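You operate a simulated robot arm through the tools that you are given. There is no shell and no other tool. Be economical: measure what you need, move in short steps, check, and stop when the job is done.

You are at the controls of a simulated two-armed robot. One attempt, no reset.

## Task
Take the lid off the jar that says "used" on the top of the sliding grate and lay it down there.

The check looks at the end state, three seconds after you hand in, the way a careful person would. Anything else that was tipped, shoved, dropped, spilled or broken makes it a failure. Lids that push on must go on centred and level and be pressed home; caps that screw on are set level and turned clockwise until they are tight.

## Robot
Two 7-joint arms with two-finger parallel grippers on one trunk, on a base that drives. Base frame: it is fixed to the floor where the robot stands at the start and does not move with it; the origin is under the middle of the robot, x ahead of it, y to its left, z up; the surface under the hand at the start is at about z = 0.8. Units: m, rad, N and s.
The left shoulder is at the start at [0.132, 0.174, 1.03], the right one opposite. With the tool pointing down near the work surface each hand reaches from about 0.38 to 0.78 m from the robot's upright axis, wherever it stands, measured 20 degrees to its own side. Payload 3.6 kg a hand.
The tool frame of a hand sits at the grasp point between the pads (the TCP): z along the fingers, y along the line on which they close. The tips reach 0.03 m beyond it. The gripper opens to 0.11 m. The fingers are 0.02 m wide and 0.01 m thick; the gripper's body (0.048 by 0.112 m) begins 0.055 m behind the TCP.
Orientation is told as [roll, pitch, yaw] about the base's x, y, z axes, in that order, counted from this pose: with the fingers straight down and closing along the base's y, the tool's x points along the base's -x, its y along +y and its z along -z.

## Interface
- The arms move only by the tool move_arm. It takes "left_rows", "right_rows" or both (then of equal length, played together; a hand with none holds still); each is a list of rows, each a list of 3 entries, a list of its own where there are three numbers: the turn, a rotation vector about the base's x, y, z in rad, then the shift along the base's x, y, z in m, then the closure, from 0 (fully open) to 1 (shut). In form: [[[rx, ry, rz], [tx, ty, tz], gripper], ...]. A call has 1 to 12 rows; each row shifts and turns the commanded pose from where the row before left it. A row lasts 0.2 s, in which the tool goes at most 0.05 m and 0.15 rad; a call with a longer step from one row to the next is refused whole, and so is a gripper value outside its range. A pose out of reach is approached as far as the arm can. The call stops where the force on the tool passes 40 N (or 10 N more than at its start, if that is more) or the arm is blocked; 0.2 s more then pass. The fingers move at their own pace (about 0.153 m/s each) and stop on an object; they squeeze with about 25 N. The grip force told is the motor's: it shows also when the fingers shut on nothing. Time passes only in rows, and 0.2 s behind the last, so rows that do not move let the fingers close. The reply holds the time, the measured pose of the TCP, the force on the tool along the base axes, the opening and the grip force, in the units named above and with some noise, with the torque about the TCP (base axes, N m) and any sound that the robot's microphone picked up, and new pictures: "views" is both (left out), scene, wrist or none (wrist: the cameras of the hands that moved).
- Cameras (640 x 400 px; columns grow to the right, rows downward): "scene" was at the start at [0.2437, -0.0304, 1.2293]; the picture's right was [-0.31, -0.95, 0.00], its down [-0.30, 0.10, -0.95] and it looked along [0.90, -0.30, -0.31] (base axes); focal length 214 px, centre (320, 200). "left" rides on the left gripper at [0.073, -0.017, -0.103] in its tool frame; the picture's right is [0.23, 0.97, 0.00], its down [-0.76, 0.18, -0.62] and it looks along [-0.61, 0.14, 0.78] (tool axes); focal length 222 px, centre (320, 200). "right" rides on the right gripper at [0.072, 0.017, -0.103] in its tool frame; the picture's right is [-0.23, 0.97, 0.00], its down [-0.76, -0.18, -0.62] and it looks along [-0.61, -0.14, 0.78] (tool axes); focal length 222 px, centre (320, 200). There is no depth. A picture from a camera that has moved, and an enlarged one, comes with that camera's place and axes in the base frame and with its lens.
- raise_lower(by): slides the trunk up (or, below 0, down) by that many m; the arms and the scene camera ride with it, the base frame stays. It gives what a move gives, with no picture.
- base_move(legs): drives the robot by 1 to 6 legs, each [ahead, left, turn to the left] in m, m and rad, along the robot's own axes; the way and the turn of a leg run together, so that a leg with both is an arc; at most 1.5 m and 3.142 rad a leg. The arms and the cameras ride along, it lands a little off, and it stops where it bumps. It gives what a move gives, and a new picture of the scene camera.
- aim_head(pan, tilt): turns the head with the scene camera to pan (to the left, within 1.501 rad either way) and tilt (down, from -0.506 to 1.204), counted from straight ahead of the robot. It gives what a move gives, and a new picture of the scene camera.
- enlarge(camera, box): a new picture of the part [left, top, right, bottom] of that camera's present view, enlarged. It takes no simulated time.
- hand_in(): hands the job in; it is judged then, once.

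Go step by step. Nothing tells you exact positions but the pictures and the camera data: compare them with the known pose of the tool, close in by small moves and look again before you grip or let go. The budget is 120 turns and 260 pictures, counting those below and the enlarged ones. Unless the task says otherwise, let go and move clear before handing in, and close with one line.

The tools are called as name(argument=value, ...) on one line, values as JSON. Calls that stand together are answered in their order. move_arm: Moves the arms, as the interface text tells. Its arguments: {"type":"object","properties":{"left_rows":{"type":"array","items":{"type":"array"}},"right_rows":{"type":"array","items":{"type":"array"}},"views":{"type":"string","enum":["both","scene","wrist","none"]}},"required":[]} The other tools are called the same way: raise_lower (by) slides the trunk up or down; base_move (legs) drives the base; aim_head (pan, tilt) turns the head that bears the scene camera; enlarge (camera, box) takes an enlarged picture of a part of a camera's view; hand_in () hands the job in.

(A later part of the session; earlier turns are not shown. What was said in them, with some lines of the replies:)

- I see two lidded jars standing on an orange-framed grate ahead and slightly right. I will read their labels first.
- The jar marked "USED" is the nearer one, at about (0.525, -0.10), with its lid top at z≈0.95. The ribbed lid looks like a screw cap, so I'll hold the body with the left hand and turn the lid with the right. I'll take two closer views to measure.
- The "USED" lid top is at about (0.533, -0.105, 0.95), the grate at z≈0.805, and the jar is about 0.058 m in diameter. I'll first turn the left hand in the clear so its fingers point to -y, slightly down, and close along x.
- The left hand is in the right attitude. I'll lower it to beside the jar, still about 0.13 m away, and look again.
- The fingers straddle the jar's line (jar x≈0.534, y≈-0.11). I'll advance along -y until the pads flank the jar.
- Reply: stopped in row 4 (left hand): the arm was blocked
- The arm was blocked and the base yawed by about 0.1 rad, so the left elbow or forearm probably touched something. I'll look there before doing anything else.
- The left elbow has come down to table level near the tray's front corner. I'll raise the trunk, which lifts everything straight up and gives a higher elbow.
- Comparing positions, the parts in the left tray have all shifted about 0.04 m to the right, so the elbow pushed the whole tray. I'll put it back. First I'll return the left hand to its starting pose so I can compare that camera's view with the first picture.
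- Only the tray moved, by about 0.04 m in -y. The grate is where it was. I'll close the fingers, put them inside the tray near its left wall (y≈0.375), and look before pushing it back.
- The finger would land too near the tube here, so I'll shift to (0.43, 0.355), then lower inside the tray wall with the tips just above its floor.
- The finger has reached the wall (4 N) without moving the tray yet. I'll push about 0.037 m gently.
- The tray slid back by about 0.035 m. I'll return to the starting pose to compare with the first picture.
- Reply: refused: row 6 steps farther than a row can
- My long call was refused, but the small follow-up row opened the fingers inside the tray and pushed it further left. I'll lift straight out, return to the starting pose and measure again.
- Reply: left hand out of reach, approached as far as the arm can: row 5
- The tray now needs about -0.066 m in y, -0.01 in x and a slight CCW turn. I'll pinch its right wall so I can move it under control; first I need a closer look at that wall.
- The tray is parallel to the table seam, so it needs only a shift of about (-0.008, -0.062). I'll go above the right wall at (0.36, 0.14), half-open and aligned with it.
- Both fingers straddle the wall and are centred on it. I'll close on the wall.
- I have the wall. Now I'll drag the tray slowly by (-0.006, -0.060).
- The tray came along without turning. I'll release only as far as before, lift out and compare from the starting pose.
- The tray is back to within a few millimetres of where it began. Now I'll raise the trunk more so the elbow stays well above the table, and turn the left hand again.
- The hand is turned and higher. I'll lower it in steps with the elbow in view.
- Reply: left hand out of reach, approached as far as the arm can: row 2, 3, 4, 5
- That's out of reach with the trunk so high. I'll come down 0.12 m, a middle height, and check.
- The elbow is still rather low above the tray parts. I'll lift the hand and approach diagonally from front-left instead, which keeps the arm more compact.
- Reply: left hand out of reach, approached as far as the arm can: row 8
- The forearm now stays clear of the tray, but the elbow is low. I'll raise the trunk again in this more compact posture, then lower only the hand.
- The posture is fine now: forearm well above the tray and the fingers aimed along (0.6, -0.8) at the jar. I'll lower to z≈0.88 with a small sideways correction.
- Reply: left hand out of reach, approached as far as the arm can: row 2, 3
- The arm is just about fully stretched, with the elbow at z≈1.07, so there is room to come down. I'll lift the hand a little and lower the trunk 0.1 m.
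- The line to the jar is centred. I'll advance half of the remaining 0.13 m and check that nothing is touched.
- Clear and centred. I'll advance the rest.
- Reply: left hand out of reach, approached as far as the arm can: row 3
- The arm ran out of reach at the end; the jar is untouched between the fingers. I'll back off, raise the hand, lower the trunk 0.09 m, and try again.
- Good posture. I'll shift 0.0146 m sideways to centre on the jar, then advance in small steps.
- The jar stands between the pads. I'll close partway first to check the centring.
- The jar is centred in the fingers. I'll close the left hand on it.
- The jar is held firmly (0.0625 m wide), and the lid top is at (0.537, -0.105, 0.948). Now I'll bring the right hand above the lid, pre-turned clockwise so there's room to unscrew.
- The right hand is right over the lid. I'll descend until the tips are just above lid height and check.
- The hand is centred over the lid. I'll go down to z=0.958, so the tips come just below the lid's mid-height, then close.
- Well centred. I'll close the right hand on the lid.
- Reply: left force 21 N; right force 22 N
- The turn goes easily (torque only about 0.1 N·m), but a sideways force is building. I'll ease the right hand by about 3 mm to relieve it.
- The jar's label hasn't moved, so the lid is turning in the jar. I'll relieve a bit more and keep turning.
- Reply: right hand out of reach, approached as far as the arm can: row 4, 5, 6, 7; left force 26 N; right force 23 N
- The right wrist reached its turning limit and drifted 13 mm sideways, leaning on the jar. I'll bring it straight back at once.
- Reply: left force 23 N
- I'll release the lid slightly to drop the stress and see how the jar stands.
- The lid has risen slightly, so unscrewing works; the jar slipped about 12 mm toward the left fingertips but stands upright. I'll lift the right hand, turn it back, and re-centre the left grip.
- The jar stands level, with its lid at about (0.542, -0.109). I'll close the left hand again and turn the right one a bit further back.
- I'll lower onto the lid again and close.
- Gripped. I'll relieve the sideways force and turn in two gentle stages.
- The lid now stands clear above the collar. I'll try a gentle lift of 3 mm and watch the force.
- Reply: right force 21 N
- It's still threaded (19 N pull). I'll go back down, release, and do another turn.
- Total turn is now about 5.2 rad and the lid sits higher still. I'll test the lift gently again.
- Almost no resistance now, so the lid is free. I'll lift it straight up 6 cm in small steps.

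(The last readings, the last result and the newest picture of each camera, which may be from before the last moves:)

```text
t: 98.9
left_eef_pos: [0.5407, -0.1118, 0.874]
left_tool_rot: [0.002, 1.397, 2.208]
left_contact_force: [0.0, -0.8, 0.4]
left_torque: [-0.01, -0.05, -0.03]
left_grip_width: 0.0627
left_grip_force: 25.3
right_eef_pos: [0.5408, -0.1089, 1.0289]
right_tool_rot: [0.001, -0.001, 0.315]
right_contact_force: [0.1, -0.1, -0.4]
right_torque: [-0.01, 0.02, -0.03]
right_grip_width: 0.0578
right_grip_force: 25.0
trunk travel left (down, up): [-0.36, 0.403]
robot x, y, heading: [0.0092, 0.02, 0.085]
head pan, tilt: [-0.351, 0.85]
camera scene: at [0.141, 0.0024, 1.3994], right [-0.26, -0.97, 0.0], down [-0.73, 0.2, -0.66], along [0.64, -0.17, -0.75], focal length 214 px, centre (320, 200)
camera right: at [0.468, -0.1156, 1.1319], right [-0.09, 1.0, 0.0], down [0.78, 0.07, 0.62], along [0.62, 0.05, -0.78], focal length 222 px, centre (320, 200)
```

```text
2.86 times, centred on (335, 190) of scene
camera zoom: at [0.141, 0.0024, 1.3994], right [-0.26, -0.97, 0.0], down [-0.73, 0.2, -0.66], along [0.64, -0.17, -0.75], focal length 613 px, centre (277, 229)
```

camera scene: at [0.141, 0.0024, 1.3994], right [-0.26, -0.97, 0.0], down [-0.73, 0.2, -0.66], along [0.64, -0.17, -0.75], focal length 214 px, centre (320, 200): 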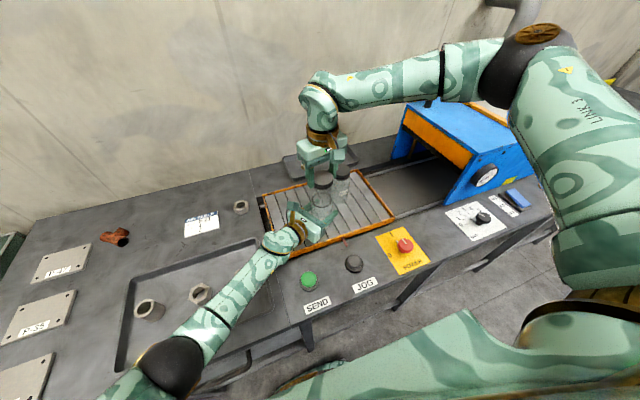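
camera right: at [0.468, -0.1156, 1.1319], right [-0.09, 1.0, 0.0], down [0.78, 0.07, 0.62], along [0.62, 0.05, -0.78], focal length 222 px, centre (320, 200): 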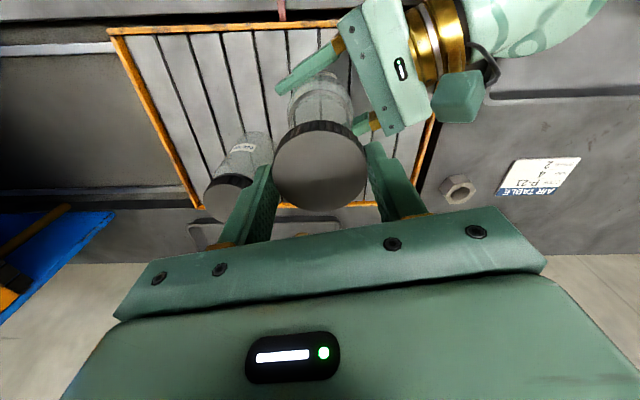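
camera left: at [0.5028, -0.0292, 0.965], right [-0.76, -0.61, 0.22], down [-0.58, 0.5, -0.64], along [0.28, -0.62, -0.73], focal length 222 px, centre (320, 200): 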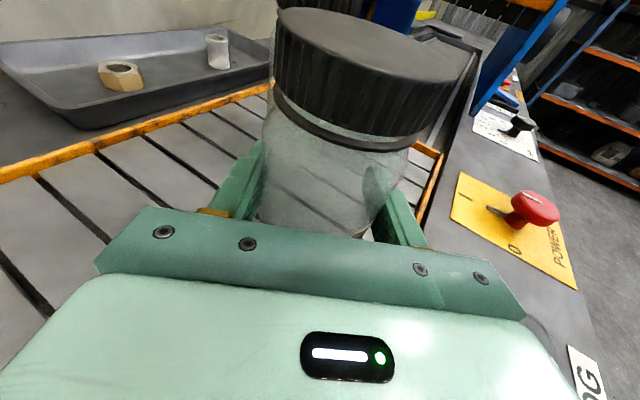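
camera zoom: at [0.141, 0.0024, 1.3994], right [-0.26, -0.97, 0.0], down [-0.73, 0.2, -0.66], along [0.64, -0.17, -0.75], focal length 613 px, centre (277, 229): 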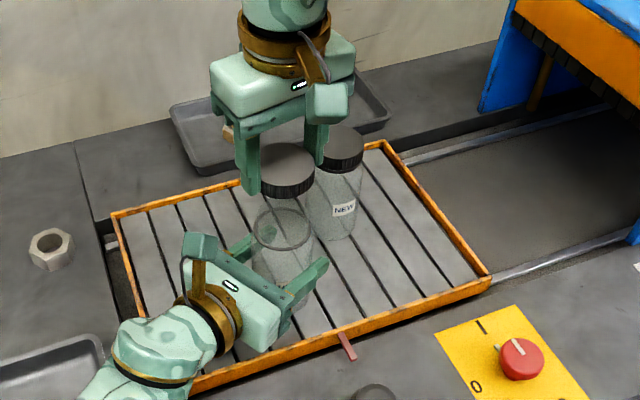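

The lid is off and gripped. I'll carry it to the free right-front part of the grate, around (0.54, -0.265), clear of both jars.

move_arm(right_rows=[[[0, 0, 0], [0, -0.026, 0], 1], [[0, 0, 0], [0, -0.026, 0], 1], [[0, 0, 0], [0, -0.026, 0], 1], [[0, 0, 0], [0, -0.026, 0], 1], [[0, 0, 0], [0, -0.026, 0], 1], [[0, 0, 0], [0, -0.026, 0], 1], [[0, 0, 0], [0, 0, -0.04], 1], [[0, 0, 0], [0, 0, -0.04], 1], [[0, 0, 0], [0, 0, 0], 1]])

enlarge(camera="scene", box=[250, 120, 420, 260])

```text
t: 100.9
left_eef_pos: [0.5403, -0.1106, 0.8766]
left_tool_rot: [0.001, 1.397, 2.205]
left_contact_force: [-0.6, -0.1, -0.2]
left_torque: [0.0, -0.02, 0.0]
left_grip_width: 0.0626
left_grip_force: 25.2
right_eef_pos: [0.5403, -0.2059, 0.949]
right_tool_rot: [-0.002, -0.002, 0.314]
right_contact_force: [0.1, 0.5, -0.1]
right_torque: [-0.03, 0.0, 0.01]
right_grip_width: 0.058
right_grip_force: 25.3
right hand out of reach, approached as far as the arm can: row 4, 5, 6
trunk travel left (down, up): [-0.36, 0.403]
robot x, y, heading: [0.0091, 0.0225, 0.086]
head pan, tilt: [-0.351, 0.85]
camera scene: at [0.1409, 0.0023, 1.3994], right [-0.26, -0.97, 0.0], down [-0.73, 0.2, -0.66], along [0.64, -0.17, -0.75], focal length 214 px, centre (320, 200)
camera right: at [0.4679, -0.2119, 1.0513], right [-0.08, 1.0, 0.0], down [0.78, 0.07, 0.62], along [0.62, 0.05, -0.78], focal length 222 px, centre (320, 200)
```

scene: 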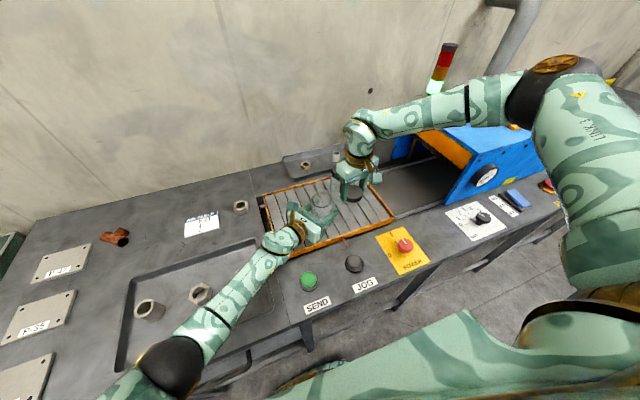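
right: 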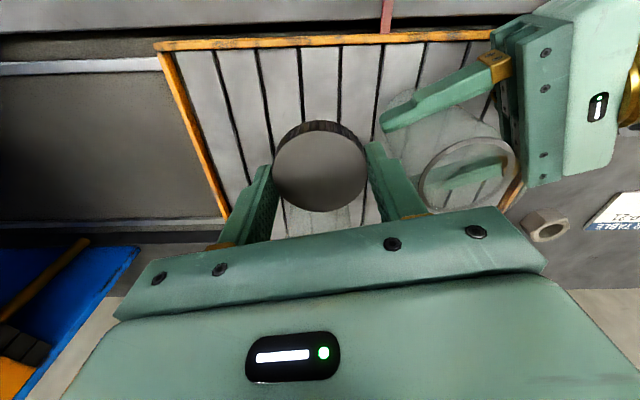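

```text
2.86 times, centred on (335, 190) of scene
camera zoom: at [0.1409, 0.0023, 1.3994], right [-0.26, -0.97, 0.0], down [-0.73, 0.2, -0.66], along [0.64, -0.17, -0.75], focal length 613 px, centre (277, 229)
```

zoom: 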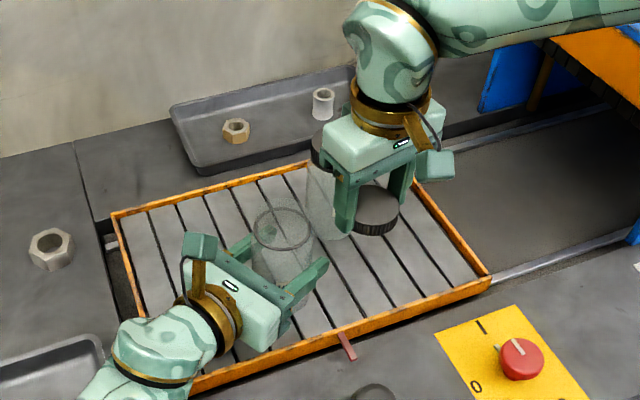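

The wrist limit stopped it short at y=-0.206, with nothing touched. I'll rise a little, turn back by 0.3 rad, and continue right.

move_arm(right_rows=[[[0, 0, 0], [0, 0, 0.03], 1], [[0, 0, -0.1], [0, -0.005, 0.01], 1], [[0, 0, -0.1], [0, -0.005, 0], 1], [[0, 0, -0.1], [-0.001, -0.01, 0], 1], [[0, 0, 0], [-0.001, -0.016, 0], 1], [[0, 0, 0], [-0.001, -0.016, 0], 1], [[0, 0, 0], [-0.001, -0.016, 0], 1], [[0, 0, 0], [0, 0, 0], 1]])

enlarge(camera="scene", box=[250, 120, 420, 260])

```text
t: 102.7
left_eef_pos: [0.5411, -0.1116, 0.8745]
left_tool_rot: [0.002, 1.396, 2.207]
left_contact_force: [0.3, -0.6, -0.2]
left_torque: [0.01, 0.0, 0.01]
left_grip_width: 0.0626
left_grip_force: 24.9
right_eef_pos: [0.5365, -0.2724, 0.989]
right_tool_rot: [0.0, 0.0, 0.014]
right_contact_force: [0.0, 0.1, -1.0]
right_torque: [-0.03, 0.0, 0.01]
right_grip_width: 0.0578
right_grip_force: 24.7
trunk travel left (down, up): [-0.36, 0.403]
robot x, y, heading: [0.012, 0.0198, 0.085]
head pan, tilt: [-0.351, 0.85]
camera scene: at [0.1411, 0.0025, 1.3994], right [-0.26, -0.97, 0.0], down [-0.73, 0.2, -0.66], along [0.64, -0.17, -0.75], focal length 214 px, centre (320, 200)
camera right: at [0.4652, -0.2563, 1.0918], right [0.21, 0.98, 0.0], down [0.76, -0.17, 0.62], along [0.61, -0.13, -0.78], focal length 222 px, centre (320, 200)
```

scene: 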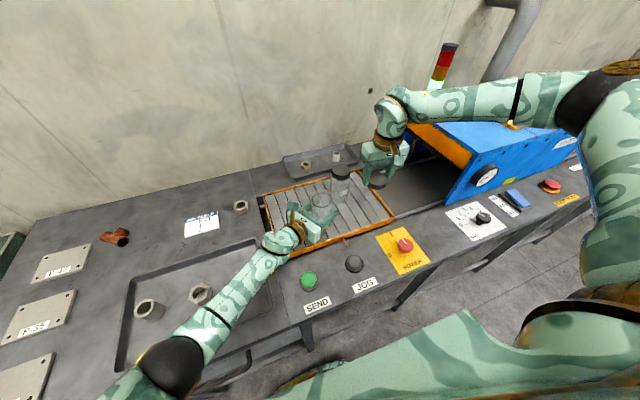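
right: 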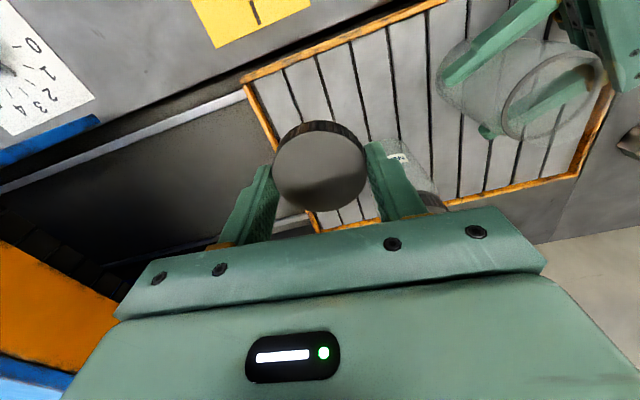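

```text
2.86 times, centred on (335, 190) of scene
camera zoom: at [0.1411, 0.0025, 1.3994], right [-0.26, -0.97, 0.0], down [-0.73, 0.2, -0.66], along [0.64, -0.17, -0.75], focal length 613 px, centre (277, 229)
```

zoom: 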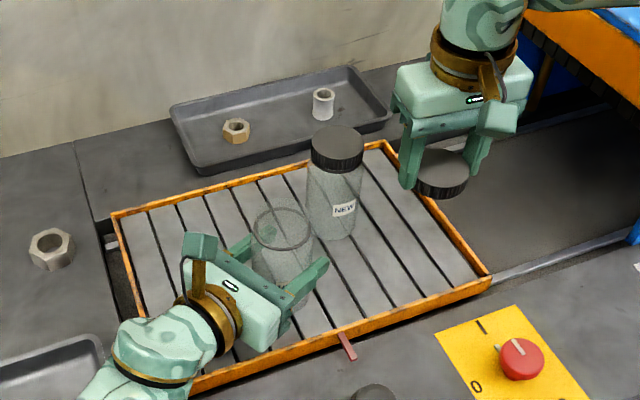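

The target spot projects inside the grate; I'll shift 1 cm left to clear the frame and lower to just above the slats.

move_arm(right_rows=[[[0, 0, 0], [0.002, 0.011, -0.02], 1], [[0, 0, 0], [0, 0, -0.04], 1], [[0, 0, 0], [0, 0, -0.04], 1], [[0, 0, 0], [0, 0, -0.025], 1], [[0, 0, 0], [0, 0, 0], 1]])

enlarge(camera="scene", box=[300, 140, 420, 260])

```text
t: 103.9
left_eef_pos: [0.5409, -0.1106, 0.8748]
left_tool_rot: [0.003, 1.395, 2.207]
left_contact_force: [0.0, -0.6, 0.4]
left_torque: [-0.06, -0.06, -0.03]
left_grip_width: 0.0627
left_grip_force: 25.0
right_eef_pos: [0.54, -0.2628, 0.8635]
right_tool_rot: [0.0, 0.0, 0.013]
right_contact_force: [0.9, 0.2, 0.3]
right_torque: [0.01, 0.01, -0.03]
right_grip_width: 0.0578
right_grip_force: 24.7
trunk travel left (down, up): [-0.36, 0.403]
robot x, y, heading: [0.0087, 0.0175, 0.086]
head pan, tilt: [-0.351, 0.85]
camera scene: at [0.141, 0.0022, 1.3994], right [-0.26, -0.97, 0.0], down [-0.73, 0.2, -0.66], along [0.64, -0.17, -0.75], focal length 214 px, centre (320, 200)
camera right: at [0.4673, -0.2453, 0.966], right [0.21, 0.98, 0.0], down [0.76, -0.17, 0.62], along [0.61, -0.13, -0.78], focal length 222 px, centre (320, 200)
```

scene: 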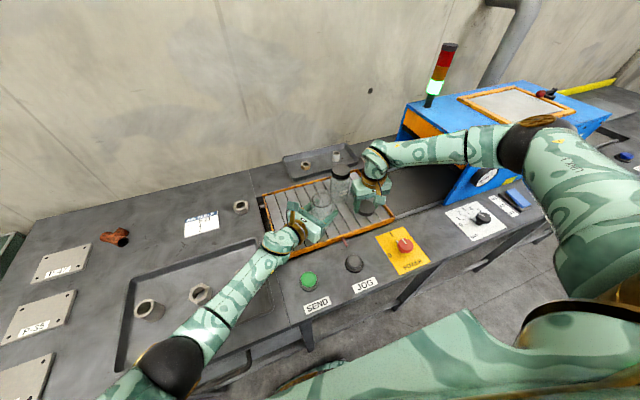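
right: 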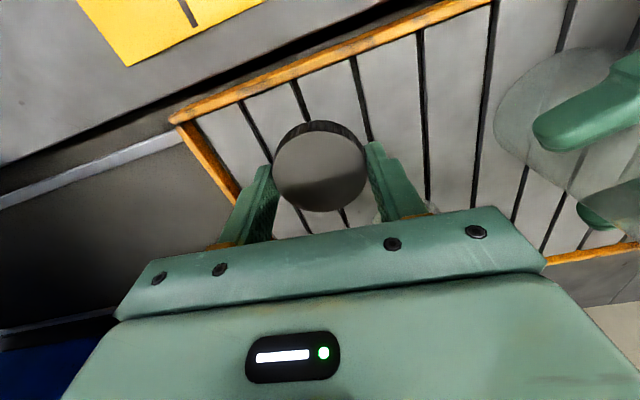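

```text
3.33 times, centred on (360, 200) of scene
camera zoom: at [0.141, 0.0022, 1.3994], right [-0.26, -0.97, 0.0], down [-0.73, 0.2, -0.66], along [0.64, -0.17, -0.75], focal length 715 px, centre (187, 200)
```

zoom: 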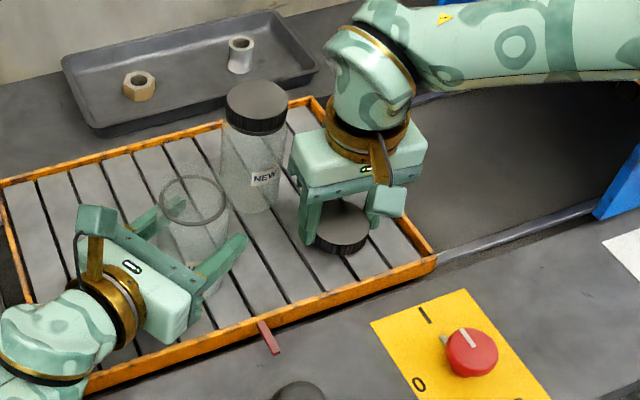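

move_arm(right_rows=[[[0, 0, 0], [0, 0.003, -0.007], 1], [[0, 0, 0], [0, 0, -0.007], 1], [[0, 0, 0], [0, 0, -0.003], 1], [[0, 0, 0], [0, 0, 0], 1]], views="none")

enlarge(camera="scene", box=[335, 170, 395, 230])

```text
t: 104.9
left_eef_pos: [0.5405, -0.1106, 0.8758]
left_tool_rot: [0.001, 1.396, 2.207]
left_contact_force: [-0.7, 0.3, 0.3]
left_torque: [-0.05, -0.03, -0.01]
left_grip_width: 0.0627
left_grip_force: 25.2
right_eef_pos: [0.5383, -0.2593, 0.8455]
right_tool_rot: [0.001, -0.001, 0.013]
right_contact_force: [0.3, 0.1, -0.4]
right_torque: [-0.02, 0.0, 0.0]
right_grip_width: 0.0577
right_grip_force: 25.4
trunk travel left (down, up): [-0.36, 0.403]
robot x, y, heading: [0.0066, 0.0193, 0.085]
head pan, tilt: [-0.351, 0.85]
```

```text
6.67 times, centred on (365, 200) of scene
camera zoom: at [0.141, 0.0023, 1.3994], right [-0.26, -0.97, 0.0], down [-0.73, 0.2, -0.66], along [0.64, -0.17, -0.75], focal length 1430 px, centre (20, 200)
```

zoom: 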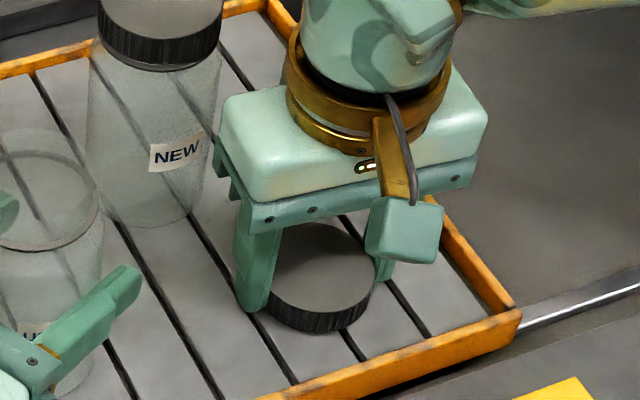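

Still just above the slats. I'll lower by small steps until I feel contact.

move_arm(right_rows=[[[0, 0, 0], [0, 0, -0.003], 1], [[0, 0, 0], [0, 0, -0.002], 1], [[0, 0, 0], [0, 0, 0], 1]], views="none")

```text
t: 105.7
left_eef_pos: [0.5419, -0.1109, 0.8741]
left_tool_rot: [0.001, 1.395, 2.203]
left_contact_force: [0.6, 0.1, 0.5]
left_torque: [0.0, -0.04, -0.02]
left_grip_width: 0.0627
left_grip_force: 24.6
right_eef_pos: [0.5378, -0.2581, 0.842]
right_tool_rot: [-0.001, -0.001, 0.014]
right_contact_force: [-1.3, -0.3, 3.4]
right_torque: [-0.16, 0.0, -0.05]
right_grip_width: 0.0578
right_grip_force: 25.0
trunk travel left (down, up): [-0.36, 0.403]
robot x, y, heading: [0.009, 0.0202, 0.089]
head pan, tilt: [-0.351, 0.85]
```

Contact (3.4 N): the lid rests on the slats. I'll open just enough and rise straight up.

move_arm(right_rows=[[[0, 0, 0], [0, 0, 0], 0.4], [[0, 0, 0], [0, 0, 0], 0.36], [[0, 0, 0], [0, 0, 0.01], 0.36], [[0, 0, 0], [0, 0, 0.03], 0.36], [[0, 0, 0], [0, 0, 0.04], 0.36], [[0, 0, 0], [0, 0, 0.045], 0.36], [[0, 0, 0], [0, 0, 0.045], 0.3]])

enlarge(camera="scene", box=[270, 140, 410, 250])

```text
t: 107.3
left_eef_pos: [0.5404, -0.11, 0.875]
left_tool_rot: [0.003, 1.395, 2.207]
left_contact_force: [0.6, -0.4, 0.8]
left_torque: [-0.03, -0.01, 0.01]
left_grip_width: 0.0624
left_grip_force: 24.7
right_eef_pos: [0.5403, -0.2581, 1.0118]
right_tool_rot: [-0.001, -0.001, 0.013]
right_contact_force: [0.1, 0.2, 0.1]
right_torque: [0.01, 0.0, 0.01]
right_grip_width: 0.0767
right_grip_force: 0.1
trunk travel left (down, up): [-0.36, 0.403]
robot x, y, heading: [0.0108, 0.0191, 0.087]
head pan, tilt: [-0.351, 0.85]
camera scene: at [0.1406, 0.0025, 1.3994], right [-0.26, -0.97, 0.0], down [-0.73, 0.2, -0.66], along [0.64, -0.17, -0.75], focal length 214 px, centre (320, 200)
camera right: at [0.4675, -0.2413, 1.1143], right [0.21, 0.98, 0.0], down [0.76, -0.17, 0.62], along [0.61, -0.13, -0.78], focal length 222 px, centre (320, 200)
```

scene: 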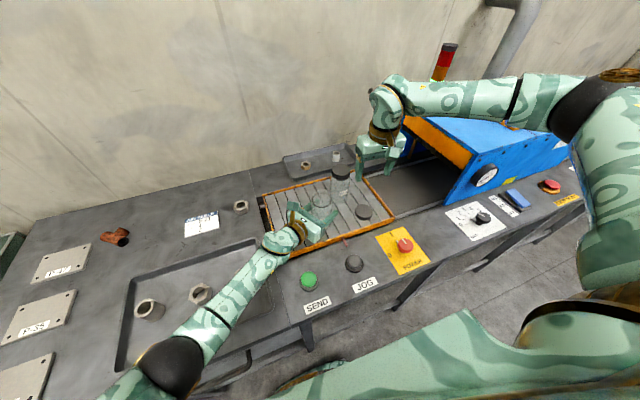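
right: 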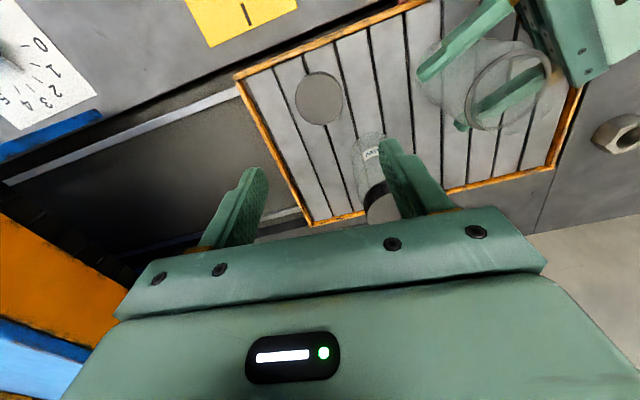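

```text
3.64 times, centred on (340, 195) of scene
camera zoom: at [0.1406, 0.0025, 1.3994], right [-0.26, -0.97, 0.0], down [-0.73, 0.2, -0.66], along [0.64, -0.17, -0.75], focal length 780 px, centre (247, 218)
```

zoom: 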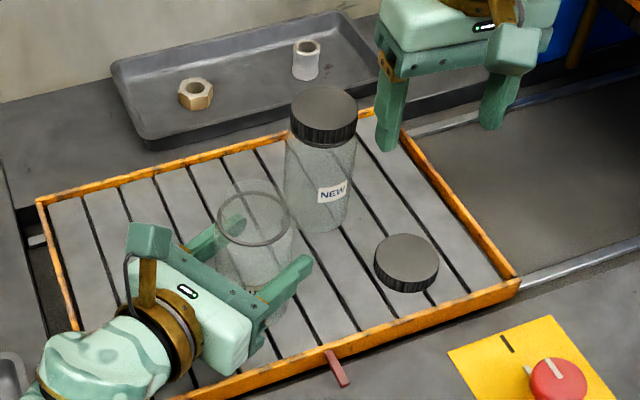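

The lid lies flat on the grate. Now I'll raise the right hand away and release the jar gently with the left.

move_arm(left_rows=[[[0, 0, 0], [0, 0, 0], 0.4], [[0, 0, 0], [0, 0, 0], 0.36], [[0, 0, 0], [0, 0, 0], 0.25], [[0, 0, 0], [0, 0, 0], 0.2]], right_rows=[[[0, 0, 0], [-0.01, -0.01, 0.04], 0.3], [[0, 0, 0], [-0.01, -0.01, 0.04], 0.3], [[0, 0, 0], [-0.02, -0.01, 0.04], 0.3], [[0, 0, 0], [-0.02, -0.01, 0.03], 0.3]], views="none")

enlarge(camera="scene", box=[270, 140, 410, 250])

enlarge(camera="left", box=[100, 0, 540, 275])

```text
t: 108.3
left_eef_pos: [0.5411, -0.1098, 0.8759]
left_tool_rot: [-0.003, 1.398, 2.201]
left_contact_force: [0.2, 0.5, -0.9]
left_torque: [0.02, -0.02, 0.02]
left_grip_width: 0.0881
left_grip_force: 0.0
right_eef_pos: [0.4772, -0.298, 1.1638]
right_tool_rot: [0.0, -0.002, 0.014]
right_contact_force: [-0.1, 0.1, 0.5]
right_torque: [-0.02, 0.0, 0.03]
right_grip_width: 0.0771
right_grip_force: 0.1
trunk travel left (down, up): [-0.36, 0.403]
robot x, y, heading: [0.0081, 0.0189, 0.084]
head pan, tilt: [-0.351, 0.85]
```

```text
3.64 times, centred on (340, 195) of scene
camera zoom: at [0.1395, 0.0034, 1.3996], right [-0.26, -0.97, 0.0], down [-0.72, 0.2, -0.66], along [0.64, -0.17, -0.75], focal length 780 px, centre (247, 218)
```

zoom: 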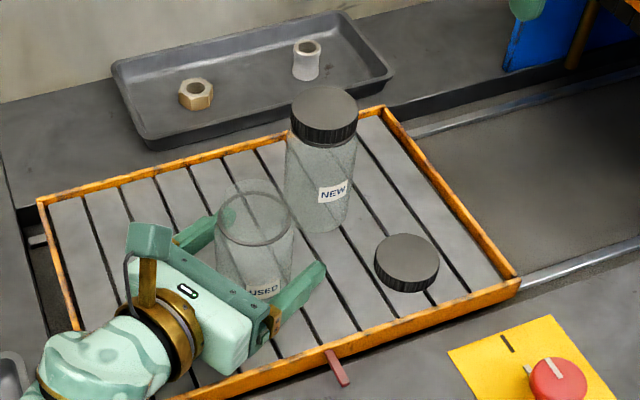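

```text
1.45 times, centred on (320, 138) of left
camera zoom: at [0.5017, -0.0285, 0.9658], right [-0.76, -0.61, 0.22], down [-0.58, 0.5, -0.64], along [0.28, -0.62, -0.73], focal length 323 px, centre (320, 291)
```

zoom: 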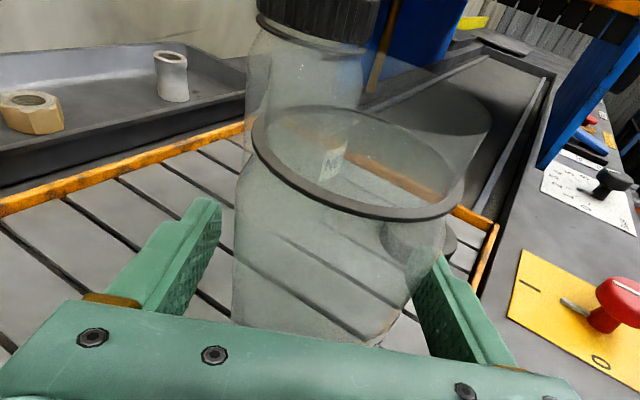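

The jar stands upright and free. I'll back the left hand out along its approach line, elbow path included, then lift.

move_arm(left_rows=[[[0, 0, 0], [0, 0, 0], 0], [[0, 0, 0], [-0.0105, 0.0143, 0], 0], [[0, 0, 0], [-0.012, 0.016, 0], 0], [[0, 0, 0], [-0.012, 0.016, 0], 0], [[0, 0, 0], [-0.012, 0.016, 0], 0], [[0, 0, 0], [-0.006, 0.008, 0.03], 0], [[0, 0, 0], [0, 0, 0.04], 0], [[0, 0, 0], [0, 0, 0.04], 0], [[0, 0, 0], [0, 0, 0], 0]])

```text
t: 110.3
left_eef_pos: [0.4893, -0.0406, 0.9843]
left_tool_rot: [-0.002, 1.396, 2.2]
left_contact_force: [-0.3, -0.1, -0.6]
left_torque: [-0.02, -0.03, 0.0]
left_grip_width: 0.1102
left_grip_force: 0.0
right_eef_pos: [0.4794, -0.2996, 1.1629]
right_tool_rot: [0.0, -0.001, 0.014]
right_contact_force: [0.4, -0.4, -0.4]
right_torque: [-0.01, 0.02, 0.0]
right_grip_width: 0.0771
right_grip_force: 0.0
trunk travel left (down, up): [-0.36, 0.403]
robot x, y, heading: [0.0076, 0.0179, 0.085]
head pan, tilt: [-0.351, 0.85]
camera scene: at [0.1409, 0.0024, 1.3994], right [-0.26, -0.97, 0.0], down [-0.73, 0.2, -0.66], along [0.64, -0.17, -0.75], focal length 214 px, centre (320, 200)
camera left: at [0.4502, 0.0406, 1.0749], right [-0.76, -0.61, 0.22], down [-0.58, 0.5, -0.64], along [0.28, -0.62, -0.73], focal length 222 px, centre (320, 200)
```

scene: 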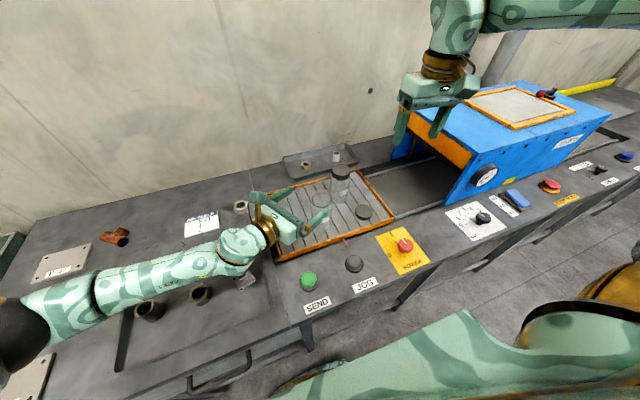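
left: 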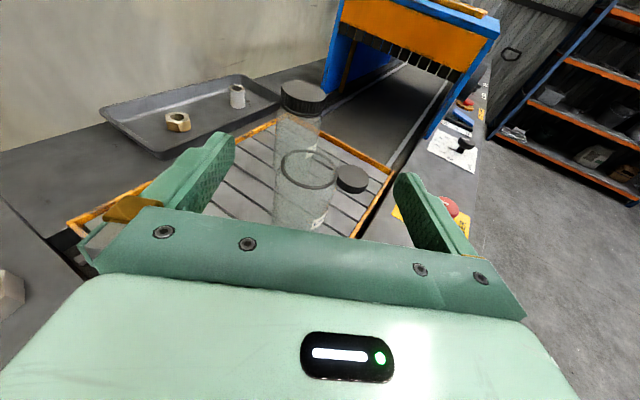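

All clear. I'll lift everything with the trunk and take a last look at the table.

raise_lower(by=0.15)

aim_head(pan=0.0, tilt=0.8)

enlarge(camera="scene", box=[120, 130, 520, 380])

```text
t: 112.0
left_eef_pos: [0.4888, -0.0402, 1.1346]
left_tool_rot: [0.004, 1.397, 2.205]
left_contact_force: [-0.4, -0.8, -0.4]
left_torque: [-0.04, -0.01, -0.03]
left_grip_width: 0.1099
left_grip_force: 0.1
right_eef_pos: [0.4647, -0.299, 1.3297]
right_tool_rot: [0.003, -0.052, 0.009]
right_contact_force: [-0.5, 0.1, -0.1]
right_torque: [-0.02, 0.01, -0.01]
right_grip_width: 0.077
right_grip_force: 0.0
trunk travel left (down, up): [-0.51, 0.253]
robot x, y, heading: [0.0128, 0.0214, 0.086]
head pan, tilt: [-0.351, 0.85]
```

```text
t: 112.8
left_eef_pos: [0.4877, -0.0407, 1.135]
left_tool_rot: [0.001, 1.397, 2.203]
left_contact_force: [0.3, 0.3, 0.2]
left_torque: [0.03, -0.03, 0.01]
left_grip_width: 0.11
left_grip_force: 0.2
right_eef_pos: [0.464, -0.299, 1.3309]
right_tool_rot: [0.004, -0.051, 0.011]
right_contact_force: [0.3, 0.3, 0.2]
right_torque: [0.01, -0.02, -0.02]
right_grip_width: 0.077
right_grip_force: 0.1
trunk travel left (down, up): [-0.51, 0.253]
robot x, y, heading: [0.0097, 0.0185, 0.088]
head pan, tilt: [0.0, 0.799]
camera scene: at [0.1113, 0.0266, 1.5546], right [0.09, -1.0, 0.0], down [-0.71, -0.06, -0.7], along [0.69, 0.06, -0.72], focal length 214 px, centre (320, 200)
```

scene: 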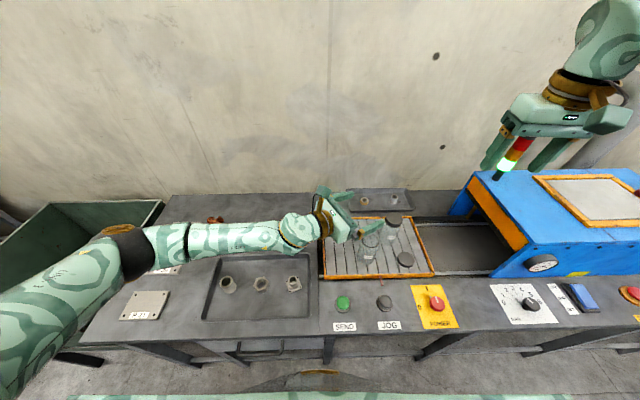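

```text
1.60 times, centred on (320, 255) of scene
camera zoom: at [0.1113, 0.0266, 1.5546], right [0.09, -1.0, 0.0], down [-0.71, -0.06, -0.7], along [0.69, 0.06, -0.72], focal length 343 px, centre (320, 112)
```

zoom: 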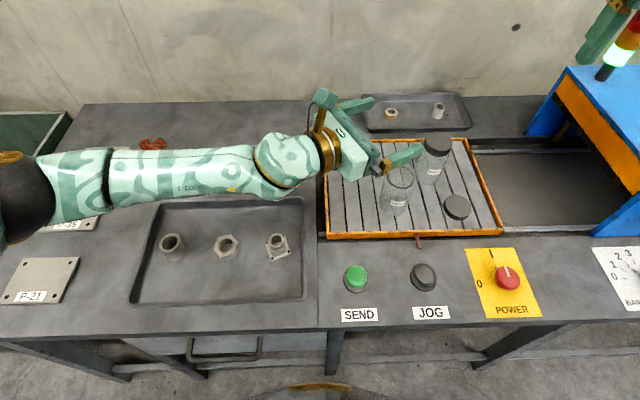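

The lid lies flat on the grate. Both jars are upright, the tray and its parts are back within a few millimetres of where they began, and both hands are clear, so I'm handing in.

hand_in()

```text
The job is handed in.
```

The "used" jar's lid is unscrewed and lying flat on the sliding grate. My elbow bumped the left parts tray on the way and I moved it back to within a few millimetres. The jar ended about 1 cm from where it stood.
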